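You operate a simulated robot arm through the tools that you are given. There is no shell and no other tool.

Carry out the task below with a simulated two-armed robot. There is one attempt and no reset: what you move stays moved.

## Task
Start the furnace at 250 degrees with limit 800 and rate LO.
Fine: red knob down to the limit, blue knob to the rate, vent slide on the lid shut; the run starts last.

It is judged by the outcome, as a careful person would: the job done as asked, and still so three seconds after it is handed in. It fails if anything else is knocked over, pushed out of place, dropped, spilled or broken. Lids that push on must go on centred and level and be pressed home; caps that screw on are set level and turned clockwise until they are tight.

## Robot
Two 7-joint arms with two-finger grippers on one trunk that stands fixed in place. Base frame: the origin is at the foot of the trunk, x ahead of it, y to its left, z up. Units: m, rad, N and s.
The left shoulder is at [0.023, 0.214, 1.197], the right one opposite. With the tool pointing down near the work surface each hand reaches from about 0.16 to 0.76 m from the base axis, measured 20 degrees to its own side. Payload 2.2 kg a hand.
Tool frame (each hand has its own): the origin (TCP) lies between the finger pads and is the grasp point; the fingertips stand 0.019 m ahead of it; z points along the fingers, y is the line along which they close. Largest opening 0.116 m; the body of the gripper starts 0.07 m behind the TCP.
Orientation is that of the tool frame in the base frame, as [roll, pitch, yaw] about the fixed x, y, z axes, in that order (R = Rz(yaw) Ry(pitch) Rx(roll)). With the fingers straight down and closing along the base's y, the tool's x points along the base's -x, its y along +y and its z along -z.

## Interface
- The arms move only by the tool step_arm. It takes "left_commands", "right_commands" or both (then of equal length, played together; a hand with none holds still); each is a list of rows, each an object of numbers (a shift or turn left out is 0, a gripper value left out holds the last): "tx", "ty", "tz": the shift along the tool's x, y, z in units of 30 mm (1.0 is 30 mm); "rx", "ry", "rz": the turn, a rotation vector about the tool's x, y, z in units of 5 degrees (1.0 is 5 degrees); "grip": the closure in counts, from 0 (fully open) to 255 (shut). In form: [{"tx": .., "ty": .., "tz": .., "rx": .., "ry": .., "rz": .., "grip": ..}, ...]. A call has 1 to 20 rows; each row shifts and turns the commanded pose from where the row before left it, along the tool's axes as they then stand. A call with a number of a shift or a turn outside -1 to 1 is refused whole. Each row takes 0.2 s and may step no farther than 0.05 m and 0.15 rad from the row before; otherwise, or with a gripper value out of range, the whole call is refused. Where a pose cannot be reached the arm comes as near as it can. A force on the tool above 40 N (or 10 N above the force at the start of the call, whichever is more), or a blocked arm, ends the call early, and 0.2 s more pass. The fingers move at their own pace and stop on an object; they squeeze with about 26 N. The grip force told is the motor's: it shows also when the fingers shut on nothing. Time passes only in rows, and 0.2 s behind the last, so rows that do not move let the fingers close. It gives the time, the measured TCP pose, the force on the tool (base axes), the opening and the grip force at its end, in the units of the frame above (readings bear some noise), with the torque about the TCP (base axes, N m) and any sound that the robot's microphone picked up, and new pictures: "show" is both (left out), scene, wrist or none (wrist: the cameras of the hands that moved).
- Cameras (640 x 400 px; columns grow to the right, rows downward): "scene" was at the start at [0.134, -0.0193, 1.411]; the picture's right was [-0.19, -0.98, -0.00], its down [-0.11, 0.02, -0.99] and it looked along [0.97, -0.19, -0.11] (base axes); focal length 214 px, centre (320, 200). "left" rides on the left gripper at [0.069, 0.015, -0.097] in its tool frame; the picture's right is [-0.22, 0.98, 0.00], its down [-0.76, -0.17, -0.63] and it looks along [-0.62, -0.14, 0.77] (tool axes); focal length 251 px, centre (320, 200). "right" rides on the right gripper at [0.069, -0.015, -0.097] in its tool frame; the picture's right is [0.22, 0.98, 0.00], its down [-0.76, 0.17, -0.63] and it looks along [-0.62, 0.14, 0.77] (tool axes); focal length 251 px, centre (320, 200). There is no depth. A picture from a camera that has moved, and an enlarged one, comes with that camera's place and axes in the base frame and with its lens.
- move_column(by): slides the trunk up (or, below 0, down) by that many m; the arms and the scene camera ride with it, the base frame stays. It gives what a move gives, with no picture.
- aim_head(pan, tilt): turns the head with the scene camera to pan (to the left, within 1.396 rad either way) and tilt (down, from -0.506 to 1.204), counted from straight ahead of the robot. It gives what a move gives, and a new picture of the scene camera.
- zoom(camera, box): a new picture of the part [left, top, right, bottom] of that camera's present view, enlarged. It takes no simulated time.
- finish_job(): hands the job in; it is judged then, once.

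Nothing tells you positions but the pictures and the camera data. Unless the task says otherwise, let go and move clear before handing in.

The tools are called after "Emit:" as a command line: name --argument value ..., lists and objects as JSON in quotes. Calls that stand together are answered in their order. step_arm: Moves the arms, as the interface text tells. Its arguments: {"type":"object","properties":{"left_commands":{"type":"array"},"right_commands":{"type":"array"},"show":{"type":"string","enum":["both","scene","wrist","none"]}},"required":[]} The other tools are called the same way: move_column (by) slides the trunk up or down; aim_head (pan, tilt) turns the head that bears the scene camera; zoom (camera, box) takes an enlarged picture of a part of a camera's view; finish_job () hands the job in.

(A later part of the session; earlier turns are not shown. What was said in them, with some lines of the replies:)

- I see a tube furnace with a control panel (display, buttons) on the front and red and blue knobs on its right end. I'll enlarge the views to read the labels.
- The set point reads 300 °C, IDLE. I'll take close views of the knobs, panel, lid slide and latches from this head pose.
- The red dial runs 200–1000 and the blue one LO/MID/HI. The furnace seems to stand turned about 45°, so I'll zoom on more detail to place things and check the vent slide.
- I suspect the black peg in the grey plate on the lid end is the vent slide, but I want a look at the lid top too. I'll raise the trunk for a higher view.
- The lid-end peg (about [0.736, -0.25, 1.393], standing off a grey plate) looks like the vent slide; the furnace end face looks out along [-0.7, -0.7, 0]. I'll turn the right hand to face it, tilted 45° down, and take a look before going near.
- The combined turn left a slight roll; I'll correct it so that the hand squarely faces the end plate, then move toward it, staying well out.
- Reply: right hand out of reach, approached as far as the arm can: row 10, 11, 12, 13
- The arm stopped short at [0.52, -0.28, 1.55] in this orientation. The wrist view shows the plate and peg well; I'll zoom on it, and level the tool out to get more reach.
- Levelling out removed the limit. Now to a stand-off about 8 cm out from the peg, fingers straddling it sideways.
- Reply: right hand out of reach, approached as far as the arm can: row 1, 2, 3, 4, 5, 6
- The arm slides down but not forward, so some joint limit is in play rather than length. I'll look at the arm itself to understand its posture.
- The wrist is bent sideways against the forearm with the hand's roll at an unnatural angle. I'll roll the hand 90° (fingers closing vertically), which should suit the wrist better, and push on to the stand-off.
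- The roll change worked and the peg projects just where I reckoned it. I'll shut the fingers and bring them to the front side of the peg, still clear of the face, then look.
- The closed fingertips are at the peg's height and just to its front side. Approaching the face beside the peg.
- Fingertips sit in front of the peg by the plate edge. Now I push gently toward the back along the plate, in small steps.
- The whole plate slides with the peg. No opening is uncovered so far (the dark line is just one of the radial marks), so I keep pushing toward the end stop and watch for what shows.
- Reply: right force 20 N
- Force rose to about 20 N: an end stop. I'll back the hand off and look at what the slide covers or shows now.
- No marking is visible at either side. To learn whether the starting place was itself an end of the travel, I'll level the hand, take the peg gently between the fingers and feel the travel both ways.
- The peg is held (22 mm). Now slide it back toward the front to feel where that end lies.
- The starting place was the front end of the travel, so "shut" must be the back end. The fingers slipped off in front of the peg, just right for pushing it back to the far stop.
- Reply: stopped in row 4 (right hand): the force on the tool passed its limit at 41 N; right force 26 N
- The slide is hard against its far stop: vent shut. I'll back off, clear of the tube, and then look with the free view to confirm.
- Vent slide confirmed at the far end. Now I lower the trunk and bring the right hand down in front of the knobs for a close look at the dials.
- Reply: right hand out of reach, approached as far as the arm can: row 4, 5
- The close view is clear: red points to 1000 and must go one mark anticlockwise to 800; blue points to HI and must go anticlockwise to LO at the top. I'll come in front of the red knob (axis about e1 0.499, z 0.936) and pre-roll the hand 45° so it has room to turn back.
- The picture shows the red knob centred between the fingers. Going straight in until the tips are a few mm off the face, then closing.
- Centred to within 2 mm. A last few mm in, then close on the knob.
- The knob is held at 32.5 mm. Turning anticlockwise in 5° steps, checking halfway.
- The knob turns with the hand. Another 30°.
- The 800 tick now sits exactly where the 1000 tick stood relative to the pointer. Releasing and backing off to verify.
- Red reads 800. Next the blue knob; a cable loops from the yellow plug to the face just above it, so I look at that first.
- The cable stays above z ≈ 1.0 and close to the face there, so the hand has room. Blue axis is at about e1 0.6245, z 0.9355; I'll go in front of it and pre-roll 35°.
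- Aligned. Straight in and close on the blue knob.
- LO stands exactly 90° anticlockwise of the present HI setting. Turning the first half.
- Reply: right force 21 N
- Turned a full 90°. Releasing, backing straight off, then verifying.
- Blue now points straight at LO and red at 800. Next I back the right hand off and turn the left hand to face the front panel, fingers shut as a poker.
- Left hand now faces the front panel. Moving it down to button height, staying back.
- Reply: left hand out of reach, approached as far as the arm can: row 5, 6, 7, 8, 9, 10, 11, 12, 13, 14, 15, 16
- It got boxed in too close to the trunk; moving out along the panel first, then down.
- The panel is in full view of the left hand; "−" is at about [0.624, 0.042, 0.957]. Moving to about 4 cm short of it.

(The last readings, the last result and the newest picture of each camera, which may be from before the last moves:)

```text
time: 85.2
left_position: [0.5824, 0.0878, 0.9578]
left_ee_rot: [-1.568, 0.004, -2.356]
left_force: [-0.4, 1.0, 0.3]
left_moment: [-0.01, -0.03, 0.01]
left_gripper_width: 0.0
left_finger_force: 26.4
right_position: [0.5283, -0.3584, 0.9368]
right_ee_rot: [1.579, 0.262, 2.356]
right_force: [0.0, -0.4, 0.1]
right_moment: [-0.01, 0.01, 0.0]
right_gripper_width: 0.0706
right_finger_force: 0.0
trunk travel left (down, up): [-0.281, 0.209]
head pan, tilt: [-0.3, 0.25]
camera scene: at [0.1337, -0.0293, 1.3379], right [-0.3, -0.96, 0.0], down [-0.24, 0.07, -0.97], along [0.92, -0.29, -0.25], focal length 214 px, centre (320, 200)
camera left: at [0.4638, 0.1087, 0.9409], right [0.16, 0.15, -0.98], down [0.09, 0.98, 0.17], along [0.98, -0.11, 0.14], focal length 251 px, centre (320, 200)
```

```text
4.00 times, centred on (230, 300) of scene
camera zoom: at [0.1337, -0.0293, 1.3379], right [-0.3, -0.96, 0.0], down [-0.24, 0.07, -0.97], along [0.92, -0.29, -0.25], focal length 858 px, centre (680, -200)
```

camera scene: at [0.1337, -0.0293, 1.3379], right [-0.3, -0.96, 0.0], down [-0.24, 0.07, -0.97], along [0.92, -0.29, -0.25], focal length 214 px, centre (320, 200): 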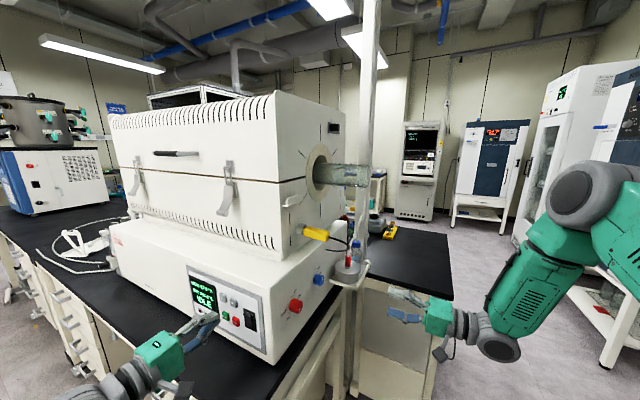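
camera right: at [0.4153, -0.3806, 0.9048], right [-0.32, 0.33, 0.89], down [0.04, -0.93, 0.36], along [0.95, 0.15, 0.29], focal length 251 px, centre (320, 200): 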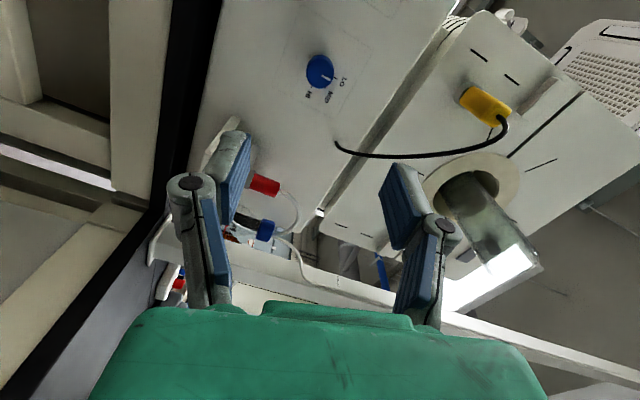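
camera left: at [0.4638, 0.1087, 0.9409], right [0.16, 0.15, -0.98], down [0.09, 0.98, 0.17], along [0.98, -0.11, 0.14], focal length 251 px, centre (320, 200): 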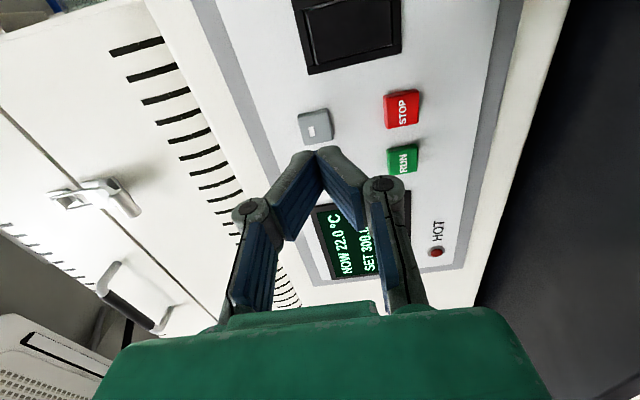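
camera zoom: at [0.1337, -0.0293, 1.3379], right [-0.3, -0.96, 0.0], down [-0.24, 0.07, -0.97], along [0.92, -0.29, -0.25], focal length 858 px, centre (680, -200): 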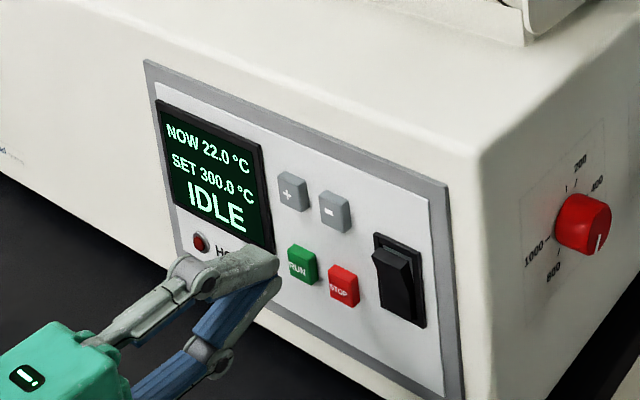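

Nearly lined up. I approach slowly with small steps and feel for the button.

Emit:
step_arm --left_commands '[{"tx": 0.08, "ty": -0.04, "tz": 0.4}, {"tz": 0.4}, {"tz": 0.1}, {}]' --show "wrist"

Emit:
zoom --camera "scene" --box '[170, 250, 290, 350]'

Emit:
zoom --camera "left" --box '[220, 40, 460, 200]'

```text
time: 86.2
left_position: [0.6001, 0.0663, 0.9581]
left_ee_rot: [-1.569, 0.003, -2.357]
left_force: [0.6, -0.1, -0.9]
left_moment: [0.02, -0.02, 0.0]
left_gripper_width: 0.0
left_finger_force: 26.3
right_position: [0.5286, -0.3575, 0.9369]
right_ee_rot: [1.578, 0.261, 2.356]
right_force: [-0.2, 0.6, -0.6]
right_moment: [0.01, 0.01, 0.01]
right_gripper_width: 0.0701
right_finger_force: 0.1
trunk travel left (down, up): [-0.281, 0.209]
head pan, tilt: [-0.3, 0.25]
camera left: at [0.4814, 0.0864, 0.942], right [0.15, 0.15, -0.98], down [0.09, 0.98, 0.17], along [0.98, -0.11, 0.14], focal length 251 px, centre (320, 200)
```

left: 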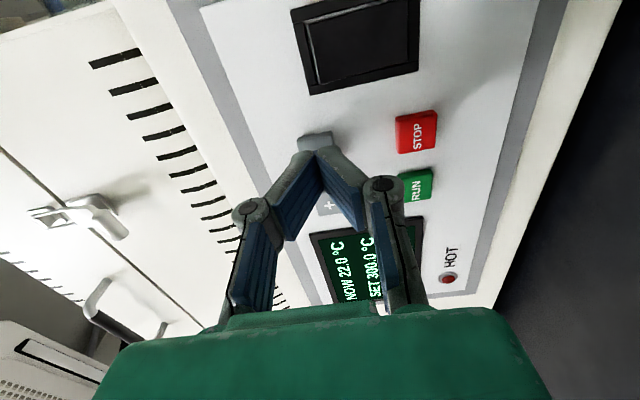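

```text
4.00 times, centred on (230, 300) of scene
camera zoom: at [0.1343, -0.0297, 1.3378], right [-0.3, -0.96, 0.0], down [-0.24, 0.07, -0.97], along [0.92, -0.29, -0.25], focal length 858 px, centre (680, -200)
```

zoom: 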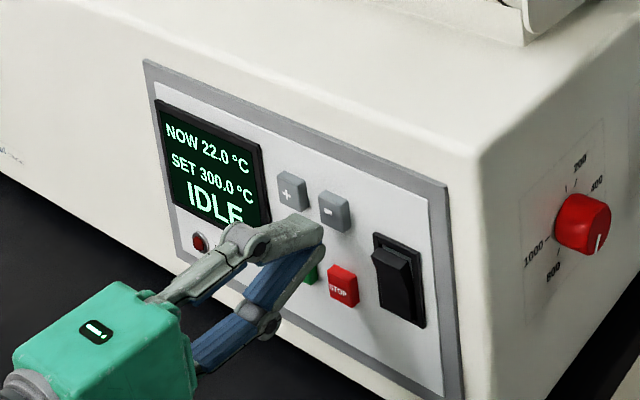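

```text
2.50 times, centred on (340, 120) of left
camera zoom: at [0.4814, 0.0864, 0.942], right [0.15, 0.15, -0.98], down [0.09, 0.98, 0.17], along [0.98, -0.11, 0.14], focal length 629 px, centre (270, 400)
```

zoom: 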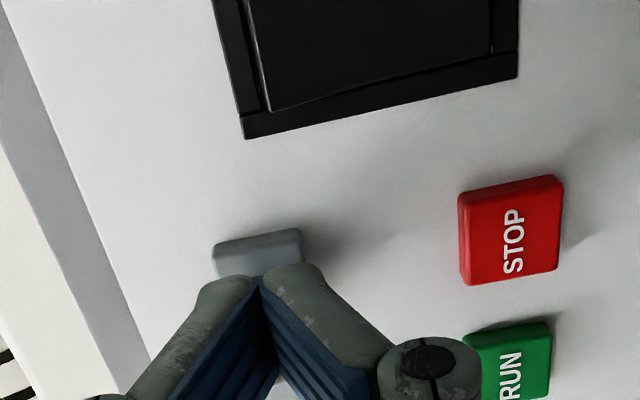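

Emit:
step_arm --left_commands '[{"tz": 0.13}, {"tz": 0.13}, {}]' --show "wrist"

Emit:
zoom --camera "scene" --box '[170, 250, 290, 350]'

```text
time: 87.0
left_position: [0.6036, 0.0615, 0.9578]
left_ee_rot: [-1.568, 0.002, -2.357]
left_force: [-0.3, 0.4, -0.1]
left_moment: [0.01, -0.01, -0.01]
left_gripper_width: 0.0
left_finger_force: 25.5
right_position: [0.5284, -0.3574, 0.9369]
right_ee_rot: [1.579, 0.263, 2.357]
right_force: [0.6, 0.1, -0.2]
right_moment: [0.0, -0.01, 0.04]
right_gripper_width: 0.0705
right_finger_force: 0.0
trunk travel left (down, up): [-0.281, 0.209]
head pan, tilt: [-0.3, 0.25]
camera left: at [0.4859, 0.0809, 0.9416], right [0.15, 0.15, -0.98], down [0.09, 0.98, 0.17], along [0.98, -0.11, 0.14], focal length 251 px, centre (320, 200)
```

left: 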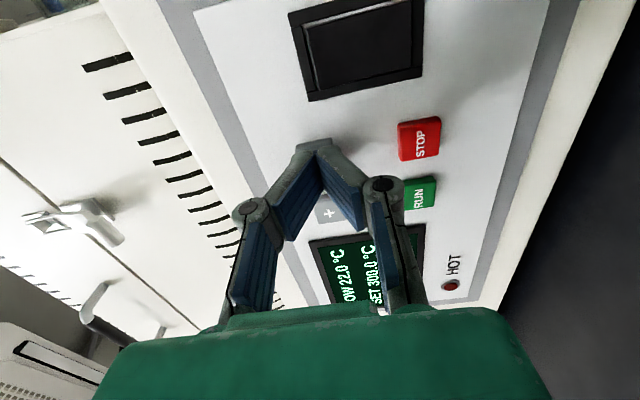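

```text
4.00 times, centred on (230, 300) of scene
camera zoom: at [0.1342, -0.0295, 1.3378], right [-0.3, -0.96, 0.0], down [-0.24, 0.07, -0.97], along [0.92, -0.29, -0.25], focal length 858 px, centre (680, -200)
```

zoom: 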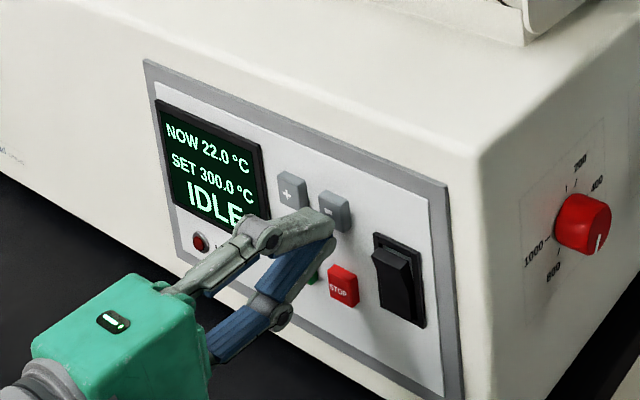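

Emit:
step_arm --left_commands '[{"tz": 0.1}, {"tz": 0.1}, {}]' --show "none"

Emit:
zoom --camera "scene" --box '[170, 250, 290, 350]'

```text
time: 87.8
left_position: [0.608, 0.0559, 0.9587]
left_ee_rot: [-1.567, 0.002, -2.356]
left_force: [-0.2, 0.6, 0.4]
left_moment: [0.0, 0.0, 0.03]
left_gripper_width: 0.0001
left_finger_force: 26.1
right_position: [0.5282, -0.3581, 0.9365]
right_ee_rot: [1.578, 0.261, 2.356]
right_force: [0.4, 0.9, -0.5]
right_moment: [-0.01, 0.0, 0.01]
right_gripper_width: 0.0703
right_finger_force: 0.0
trunk travel left (down, up): [-0.281, 0.209]
head pan, tilt: [-0.3, 0.25]
```

```text
4.00 times, centred on (230, 300) of scene
camera zoom: at [0.1343, -0.0296, 1.3378], right [-0.3, -0.96, 0.0], down [-0.24, 0.07, -0.97], along [0.92, -0.29, -0.25], focal length 858 px, centre (680, -200)
```

zoom: 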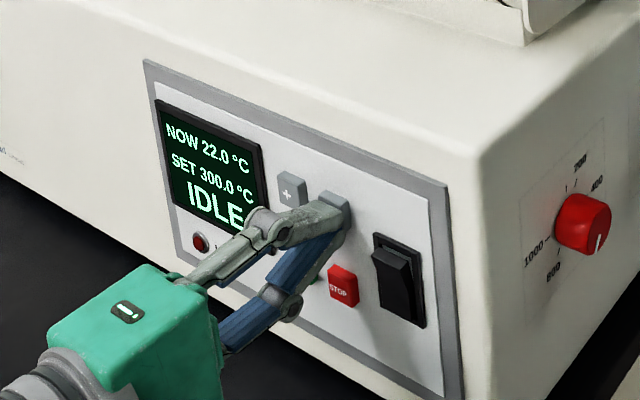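

Emit:
step_arm --left_commands '[{"tz": 0.08}, {}]' --show "none"

Emit:
step_arm --left_commands '[{"tz": 0.08}, {}]' --show "none"

Emit:
zoom --camera "scene" --box '[170, 250, 290, 350]'

```text
time: 88.4
left_position: [0.6106, 0.0546, 0.9583]
left_ee_rot: [-1.571, 0.002, -2.354]
left_force: [-0.6, -0.2, 0.2]
left_moment: [0.02, -0.01, -0.01]
left_gripper_width: 0.006
left_finger_force: 28.1
right_position: [0.5277, -0.3578, 0.9363]
right_ee_rot: [1.578, 0.263, 2.356]
right_force: [-0.5, 0.9, -0.8]
right_moment: [-0.03, 0.01, -0.01]
right_gripper_width: 0.0701
right_finger_force: 0.0
trunk travel left (down, up): [-0.281, 0.209]
head pan, tilt: [-0.3, 0.25]
heard: click
```

```text
time: 89.0
left_position: [0.6118, 0.054, 0.9582]
left_ee_rot: [-1.57, 0.002, -2.354]
left_force: [-4.3, 2.9, -0.6]
left_moment: [-0.03, -0.01, -0.04]
left_gripper_width: 0.0061
left_finger_force: 28.2
right_position: [0.5273, -0.3559, 0.9363]
right_ee_rot: [1.577, 0.261, 2.357]
right_force: [-0.2, -0.5, -0.1]
right_moment: [-0.03, -0.02, 0.04]
right_gripper_width: 0.0703
right_finger_force: 0.1
trunk travel left (down, up): [-0.281, 0.209]
head pan, tilt: [-0.3, 0.25]
```

```text
4.00 times, centred on (230, 300) of scene
camera zoom: at [0.1336, -0.029, 1.3379], right [-0.3, -0.96, 0.0], down [-0.24, 0.07, -0.97], along [0.92, -0.29, -0.25], focal length 858 px, centre (680, -200)
```

zoom: 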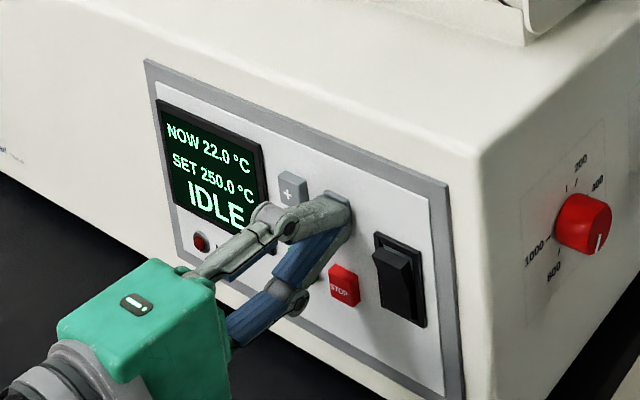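

A click, and the display now reads SET 250.0. Backing off straight away and shifting to stand before the green RUN button.

Emit:
step_arm --left_commands '[{"tz": -0.6}, {"tz": -0.8}, {"tx": -0.63, "ty": 0.6}, {"tx": -0.62, "ty": 0.6}, {"ty": 0.61}, {}]' --show "both"

Emit:
zoom --camera "scene" --box '[170, 250, 290, 350]'

Emit:
zoom --camera "left" --box '[220, 40, 460, 200]'

Emit:
zoom --camera "scene" --box '[270, 100, 370, 330]'

```text
time: 90.4
left_position: [0.6093, 0.1077, 0.9037]
left_ee_rot: [-1.569, 0.003, -2.355]
left_force: [-0.2, -0.8, 0.8]
left_moment: [-0.02, 0.02, -0.01]
left_gripper_width: 0.0002
left_finger_force: 29.0
right_position: [0.5289, -0.3566, 0.9372]
right_ee_rot: [1.577, 0.261, 2.357]
right_force: [1.0, -0.3, 0.3]
right_moment: [0.02, -0.01, -0.01]
right_gripper_width: 0.0706
right_finger_force: 0.1
trunk travel left (down, up): [-0.281, 0.209]
head pan, tilt: [-0.3, 0.25]
camera scene: at [0.1342, -0.0289, 1.3378], right [-0.3, -0.96, 0.0], down [-0.24, 0.07, -0.97], along [0.92, -0.29, -0.25], focal length 214 px, centre (320, 200)
camera left: at [0.4905, 0.1284, 0.8877], right [0.15, 0.15, -0.98], down [0.09, 0.98, 0.17], along [0.98, -0.11, 0.14], focal length 251 px, centre (320, 200)
```

scene: 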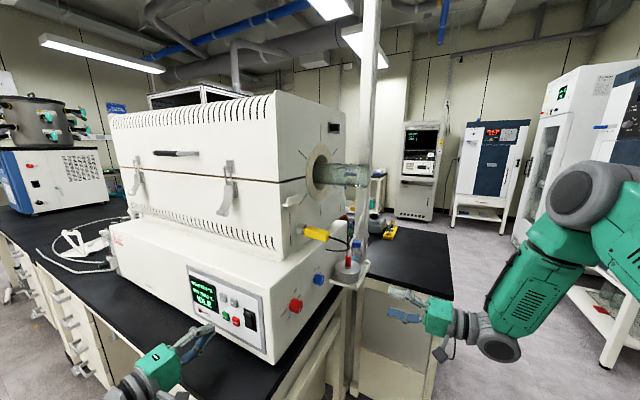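
left: 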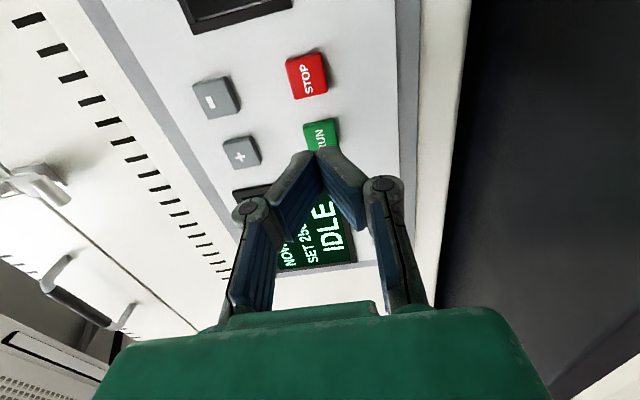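

```text
4.00 times, centred on (230, 300) of scene
camera zoom: at [0.1342, -0.0289, 1.3378], right [-0.3, -0.96, 0.0], down [-0.24, 0.07, -0.97], along [0.92, -0.29, -0.25], focal length 858 px, centre (680, -200)
```

zoom: 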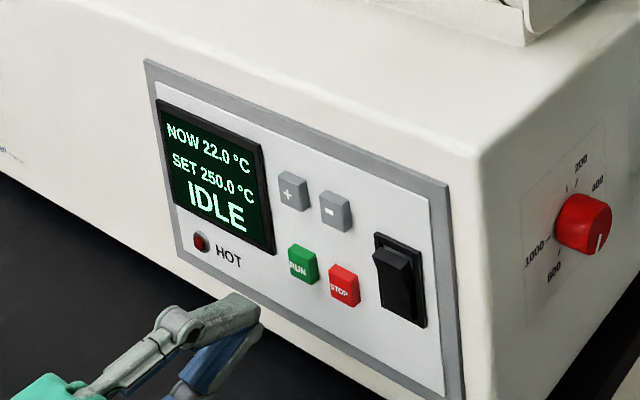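

```text
2.50 times, centred on (340, 120) of left
camera zoom: at [0.4905, 0.1284, 0.8877], right [0.15, 0.15, -0.98], down [0.09, 0.98, 0.17], along [0.98, -0.11, 0.14], focal length 629 px, centre (270, 400)
```

zoom: 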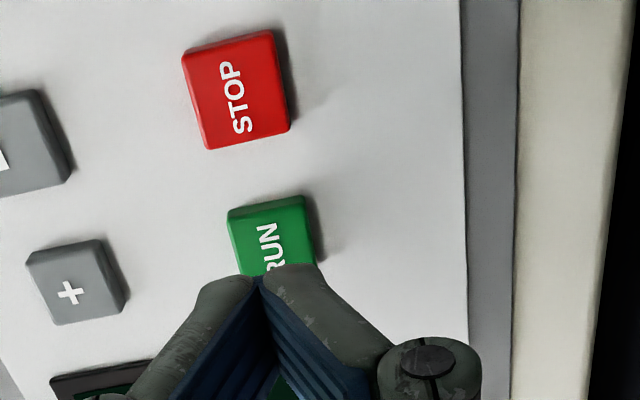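

```text
1.74 times, centred on (320, 215) of scene
camera zoom: at [0.1342, -0.0289, 1.3378], right [-0.3, -0.96, 0.0], down [-0.24, 0.07, -0.97], along [0.92, -0.29, -0.25], focal length 373 px, centre (320, 174)
```

zoom: 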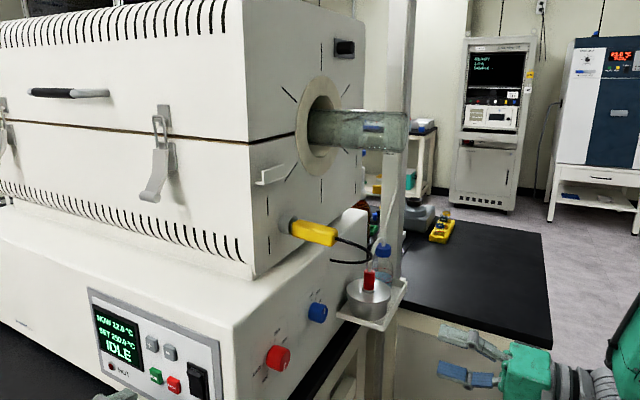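

Everything else is set: SET 250.0, red at 800, blue at LO, vent slide shut. Now the RUN press.

Emit:
step_arm --left_commands '[{"tx": -0.04, "tz": 0.5}, {"tz": 0.4}, {"tz": 0.2}, {}]' --show "wrist"

Emit:
zoom --camera "scene" --box '[170, 250, 290, 350]'

```text
time: 91.4
left_position: [0.6317, 0.0856, 0.9046]
left_ee_rot: [-1.568, 0.002, -2.356]
left_force: [0.8, -0.3, 0.2]
left_moment: [0.03, 0.0, 0.01]
left_gripper_width: 0.0001
left_finger_force: 28.5
right_position: [0.5277, -0.3572, 0.9366]
right_ee_rot: [1.578, 0.263, 2.356]
right_force: [0.7, -0.6, 0.6]
right_moment: [-0.01, 0.02, -0.02]
right_gripper_width: 0.0705
right_finger_force: 0.1
trunk travel left (down, up): [-0.281, 0.209]
head pan, tilt: [-0.3, 0.25]
camera left: at [0.514, 0.1063, 0.8878], right [0.15, 0.15, -0.98], down [0.09, 0.98, 0.17], along [0.98, -0.11, 0.14], focal length 251 px, centre (320, 200)
```

left: 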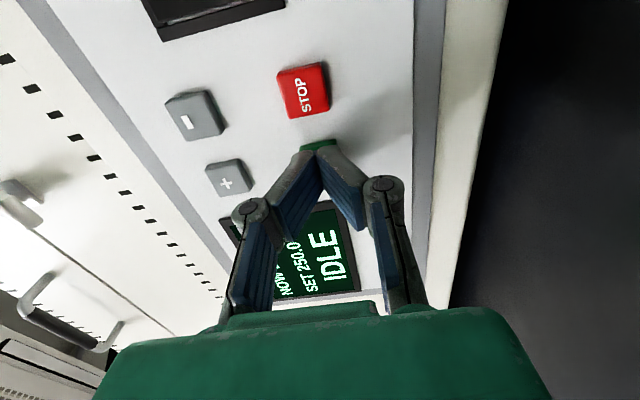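

```text
4.00 times, centred on (230, 300) of scene
camera zoom: at [0.1343, -0.0294, 1.3378], right [-0.3, -0.96, 0.0], down [-0.24, 0.07, -0.97], along [0.92, -0.29, -0.25], focal length 858 px, centre (680, -200)
```

zoom: 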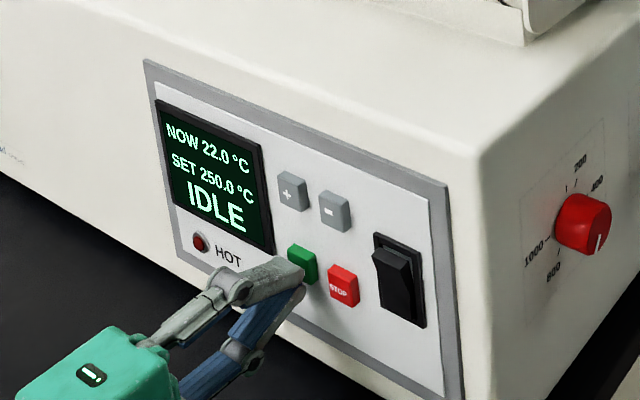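

Emit:
step_arm --left_commands '[{"tz": 0.1}, {"tz": 0.08}, {}]' --show "none"

Emit:
zoom --camera "scene" --box '[170, 250, 290, 350]'

```text
time: 92.2
left_position: [0.6374, 0.0824, 0.9034]
left_ee_rot: [-1.568, 0.002, -2.358]
left_force: [0.2, 0.3, -0.1]
left_moment: [0.03, 0.01, 0.03]
left_gripper_width: 0.006
left_finger_force: 28.3
right_position: [0.5282, -0.358, 0.9369]
right_ee_rot: [1.577, 0.262, 2.356]
right_force: [0.2, -0.9, -0.4]
right_moment: [0.0, 0.02, 0.0]
right_gripper_width: 0.0707
right_finger_force: 0.1
trunk travel left (down, up): [-0.281, 0.209]
head pan, tilt: [-0.3, 0.25]
```

```text
4.00 times, centred on (230, 300) of scene
camera zoom: at [0.1344, -0.0293, 1.3378], right [-0.3, -0.96, 0.0], down [-0.24, 0.07, -0.97], along [0.92, -0.29, -0.25], focal length 858 px, centre (680, -200)
```

zoom: 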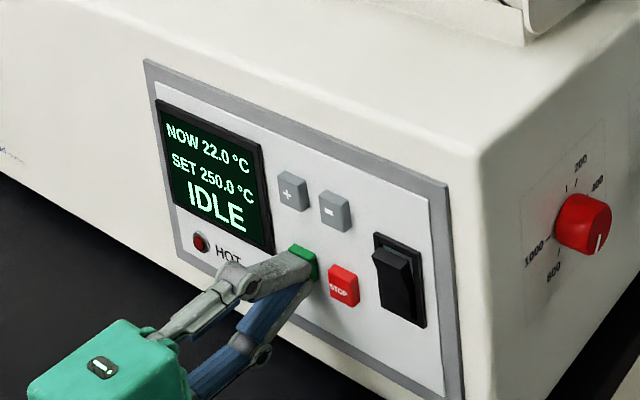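

Emit:
step_arm --left_commands '[{"tz": 0.07}, {}]' --show "none"

Emit:
zoom --camera "scene" --box '[170, 250, 290, 350]'

```text
time: 92.8
left_position: [0.6377, 0.0808, 0.9037]
left_ee_rot: [-1.57, 0.0, -2.356]
left_force: [-1.9, 1.0, 0.4]
left_moment: [-0.01, 0.03, 0.01]
left_gripper_width: 0.0059
left_finger_force: 28.5
right_position: [0.5288, -0.3565, 0.9377]
right_ee_rot: [1.578, 0.263, 2.356]
right_force: [0.2, -0.5, 0.1]
right_moment: [0.01, 0.02, -0.01]
right_gripper_width: 0.0705
right_finger_force: 0.1
trunk travel left (down, up): [-0.281, 0.209]
head pan, tilt: [-0.3, 0.25]
heard: click
```

```text
4.00 times, centred on (230, 300) of scene
camera zoom: at [0.1341, -0.0289, 1.3378], right [-0.3, -0.96, 0.0], down [-0.24, 0.07, -0.97], along [0.92, -0.29, -0.25], focal length 858 px, centre (680, -200)
```

zoom: 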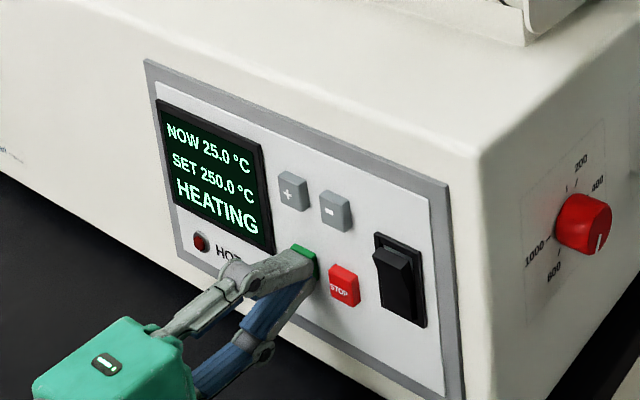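

A click, and the display reads HEATING with SET 250.0. I back the left hand straight off and do a last check of everything.

Emit:
step_arm --left_commands '[{"tz": -0.6}, {"tz": -0.9}, {"tz": -0.9}, {"tz": -0.9}, {"tz": -0.9}, {}]' --right_commands '[{}, {"tz": -0.6}, {"tz": -0.6}, {}, {}, {}]' --show "both"

Emit:
zoom --camera "scene" --box '[170, 250, 290, 350]'

Emit:
zoom --camera "scene" --box '[270, 260, 345, 320]'

Emit:
zoom --camera "scene" --box '[290, 100, 370, 160]'

```text
time: 94.2
left_position: [0.5493, 0.173, 0.903]
left_ee_rot: [-1.569, 0.001, -2.356]
left_force: [0.3, -0.3, -0.3]
left_moment: [-0.02, -0.03, 0.03]
left_gripper_width: 0.0
left_finger_force: 28.2
right_position: [0.5019, -0.3833, 0.9362]
right_ee_rot: [1.577, 0.262, 2.355]
right_force: [-0.1, 0.1, -0.2]
right_moment: [0.02, 0.02, 0.0]
right_gripper_width: 0.0707
right_finger_force: 0.1
trunk travel left (down, up): [-0.281, 0.209]
head pan, tilt: [-0.3, 0.25]
camera scene: at [0.134, -0.0282, 1.3378], right [-0.3, -0.96, 0.0], down [-0.24, 0.07, -0.97], along [0.92, -0.29, -0.25], focal length 214 px, centre (320, 200)
camera right: at [0.3902, -0.4065, 0.9043], right [-0.32, 0.33, 0.89], down [0.04, -0.93, 0.36], along [0.95, 0.15, 0.29], focal length 251 px, centre (320, 200)
camera left: at [0.431, 0.1929, 0.8868], right [0.15, 0.15, -0.98], down [0.09, 0.98, 0.17], along [0.98, -0.11, 0.14], focal length 251 px, centre (320, 200)
```

scene: 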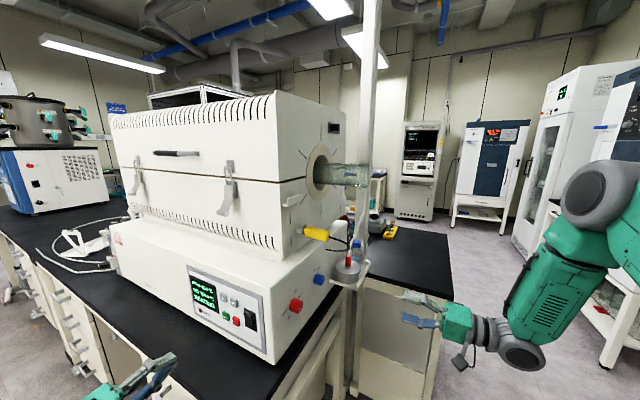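
right: 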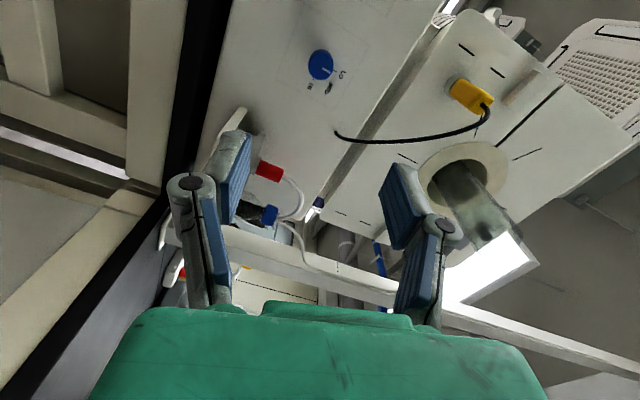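
left: 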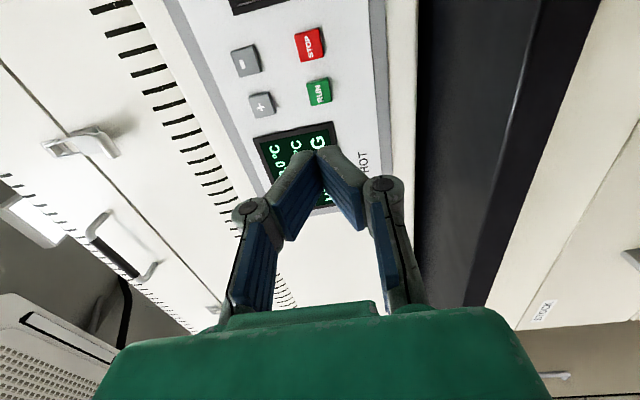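

```text
4.00 times, centred on (230, 300) of scene
camera zoom: at [0.134, -0.0282, 1.3378], right [-0.3, -0.96, 0.0], down [-0.24, 0.07, -0.97], along [0.92, -0.29, -0.25], focal length 858 px, centre (680, -200)
```

zoom: 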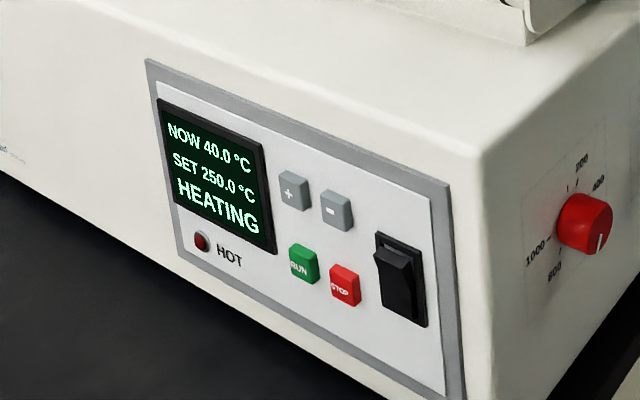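

```text
6.67 times, centred on (308, 290) of scene
camera zoom: at [0.134, -0.0282, 1.3378], right [-0.3, -0.96, 0.0], down [-0.24, 0.07, -0.97], along [0.92, -0.29, -0.25], focal length 1430 px, centre (403, -400)
```

zoom: 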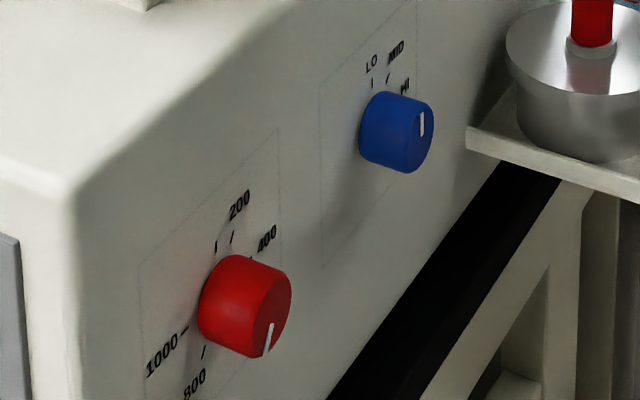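

```text
6.67 times, centred on (330, 130) of scene
camera zoom: at [0.134, -0.0282, 1.3378], right [-0.3, -0.96, 0.0], down [-0.24, 0.07, -0.97], along [0.92, -0.29, -0.25], focal length 1430 px, centre (253, 667)
```

zoom: 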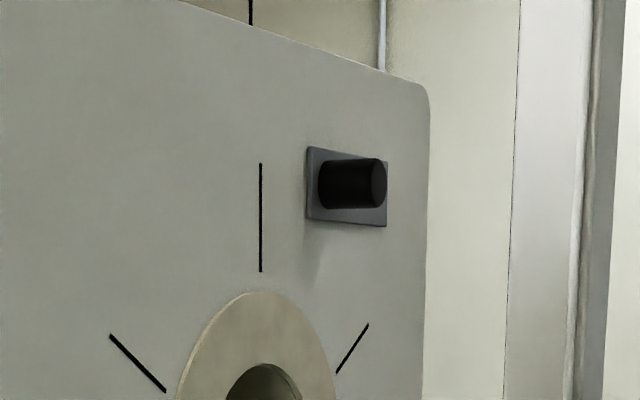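

The display reads HEATING with SET 250.0 and the temperature rising. Red is at 800, blue at LO, the vent slide is at its far stop, nothing else has moved, and both hands are clear, so I hand the job in.

Emit:
finish_job

```text
The job is handed in.
```

The furnace is running at 250 degrees with limit 800 and rate LO. The display read HEATING, SET 250.0, and the temperature was climbing (40 °C) when I handed in.

- **Set point:** one press of "−" took it from 300 to 250.
- **Limit:** the red knob is turned down from 1000 to 800.
- **Rate:** the blue knob is turned from HI to LO.
- **Vent slide:** it is pushed hard against the stop at the back of the lid. Nothing on the lid marks which end is shut. It started at its front stop, so I took the back stop as shut.
- **Run:** I pressed RUN last, after everything else was set.

I saw nothing else moved or knocked, and both hands are clear of the furnace.
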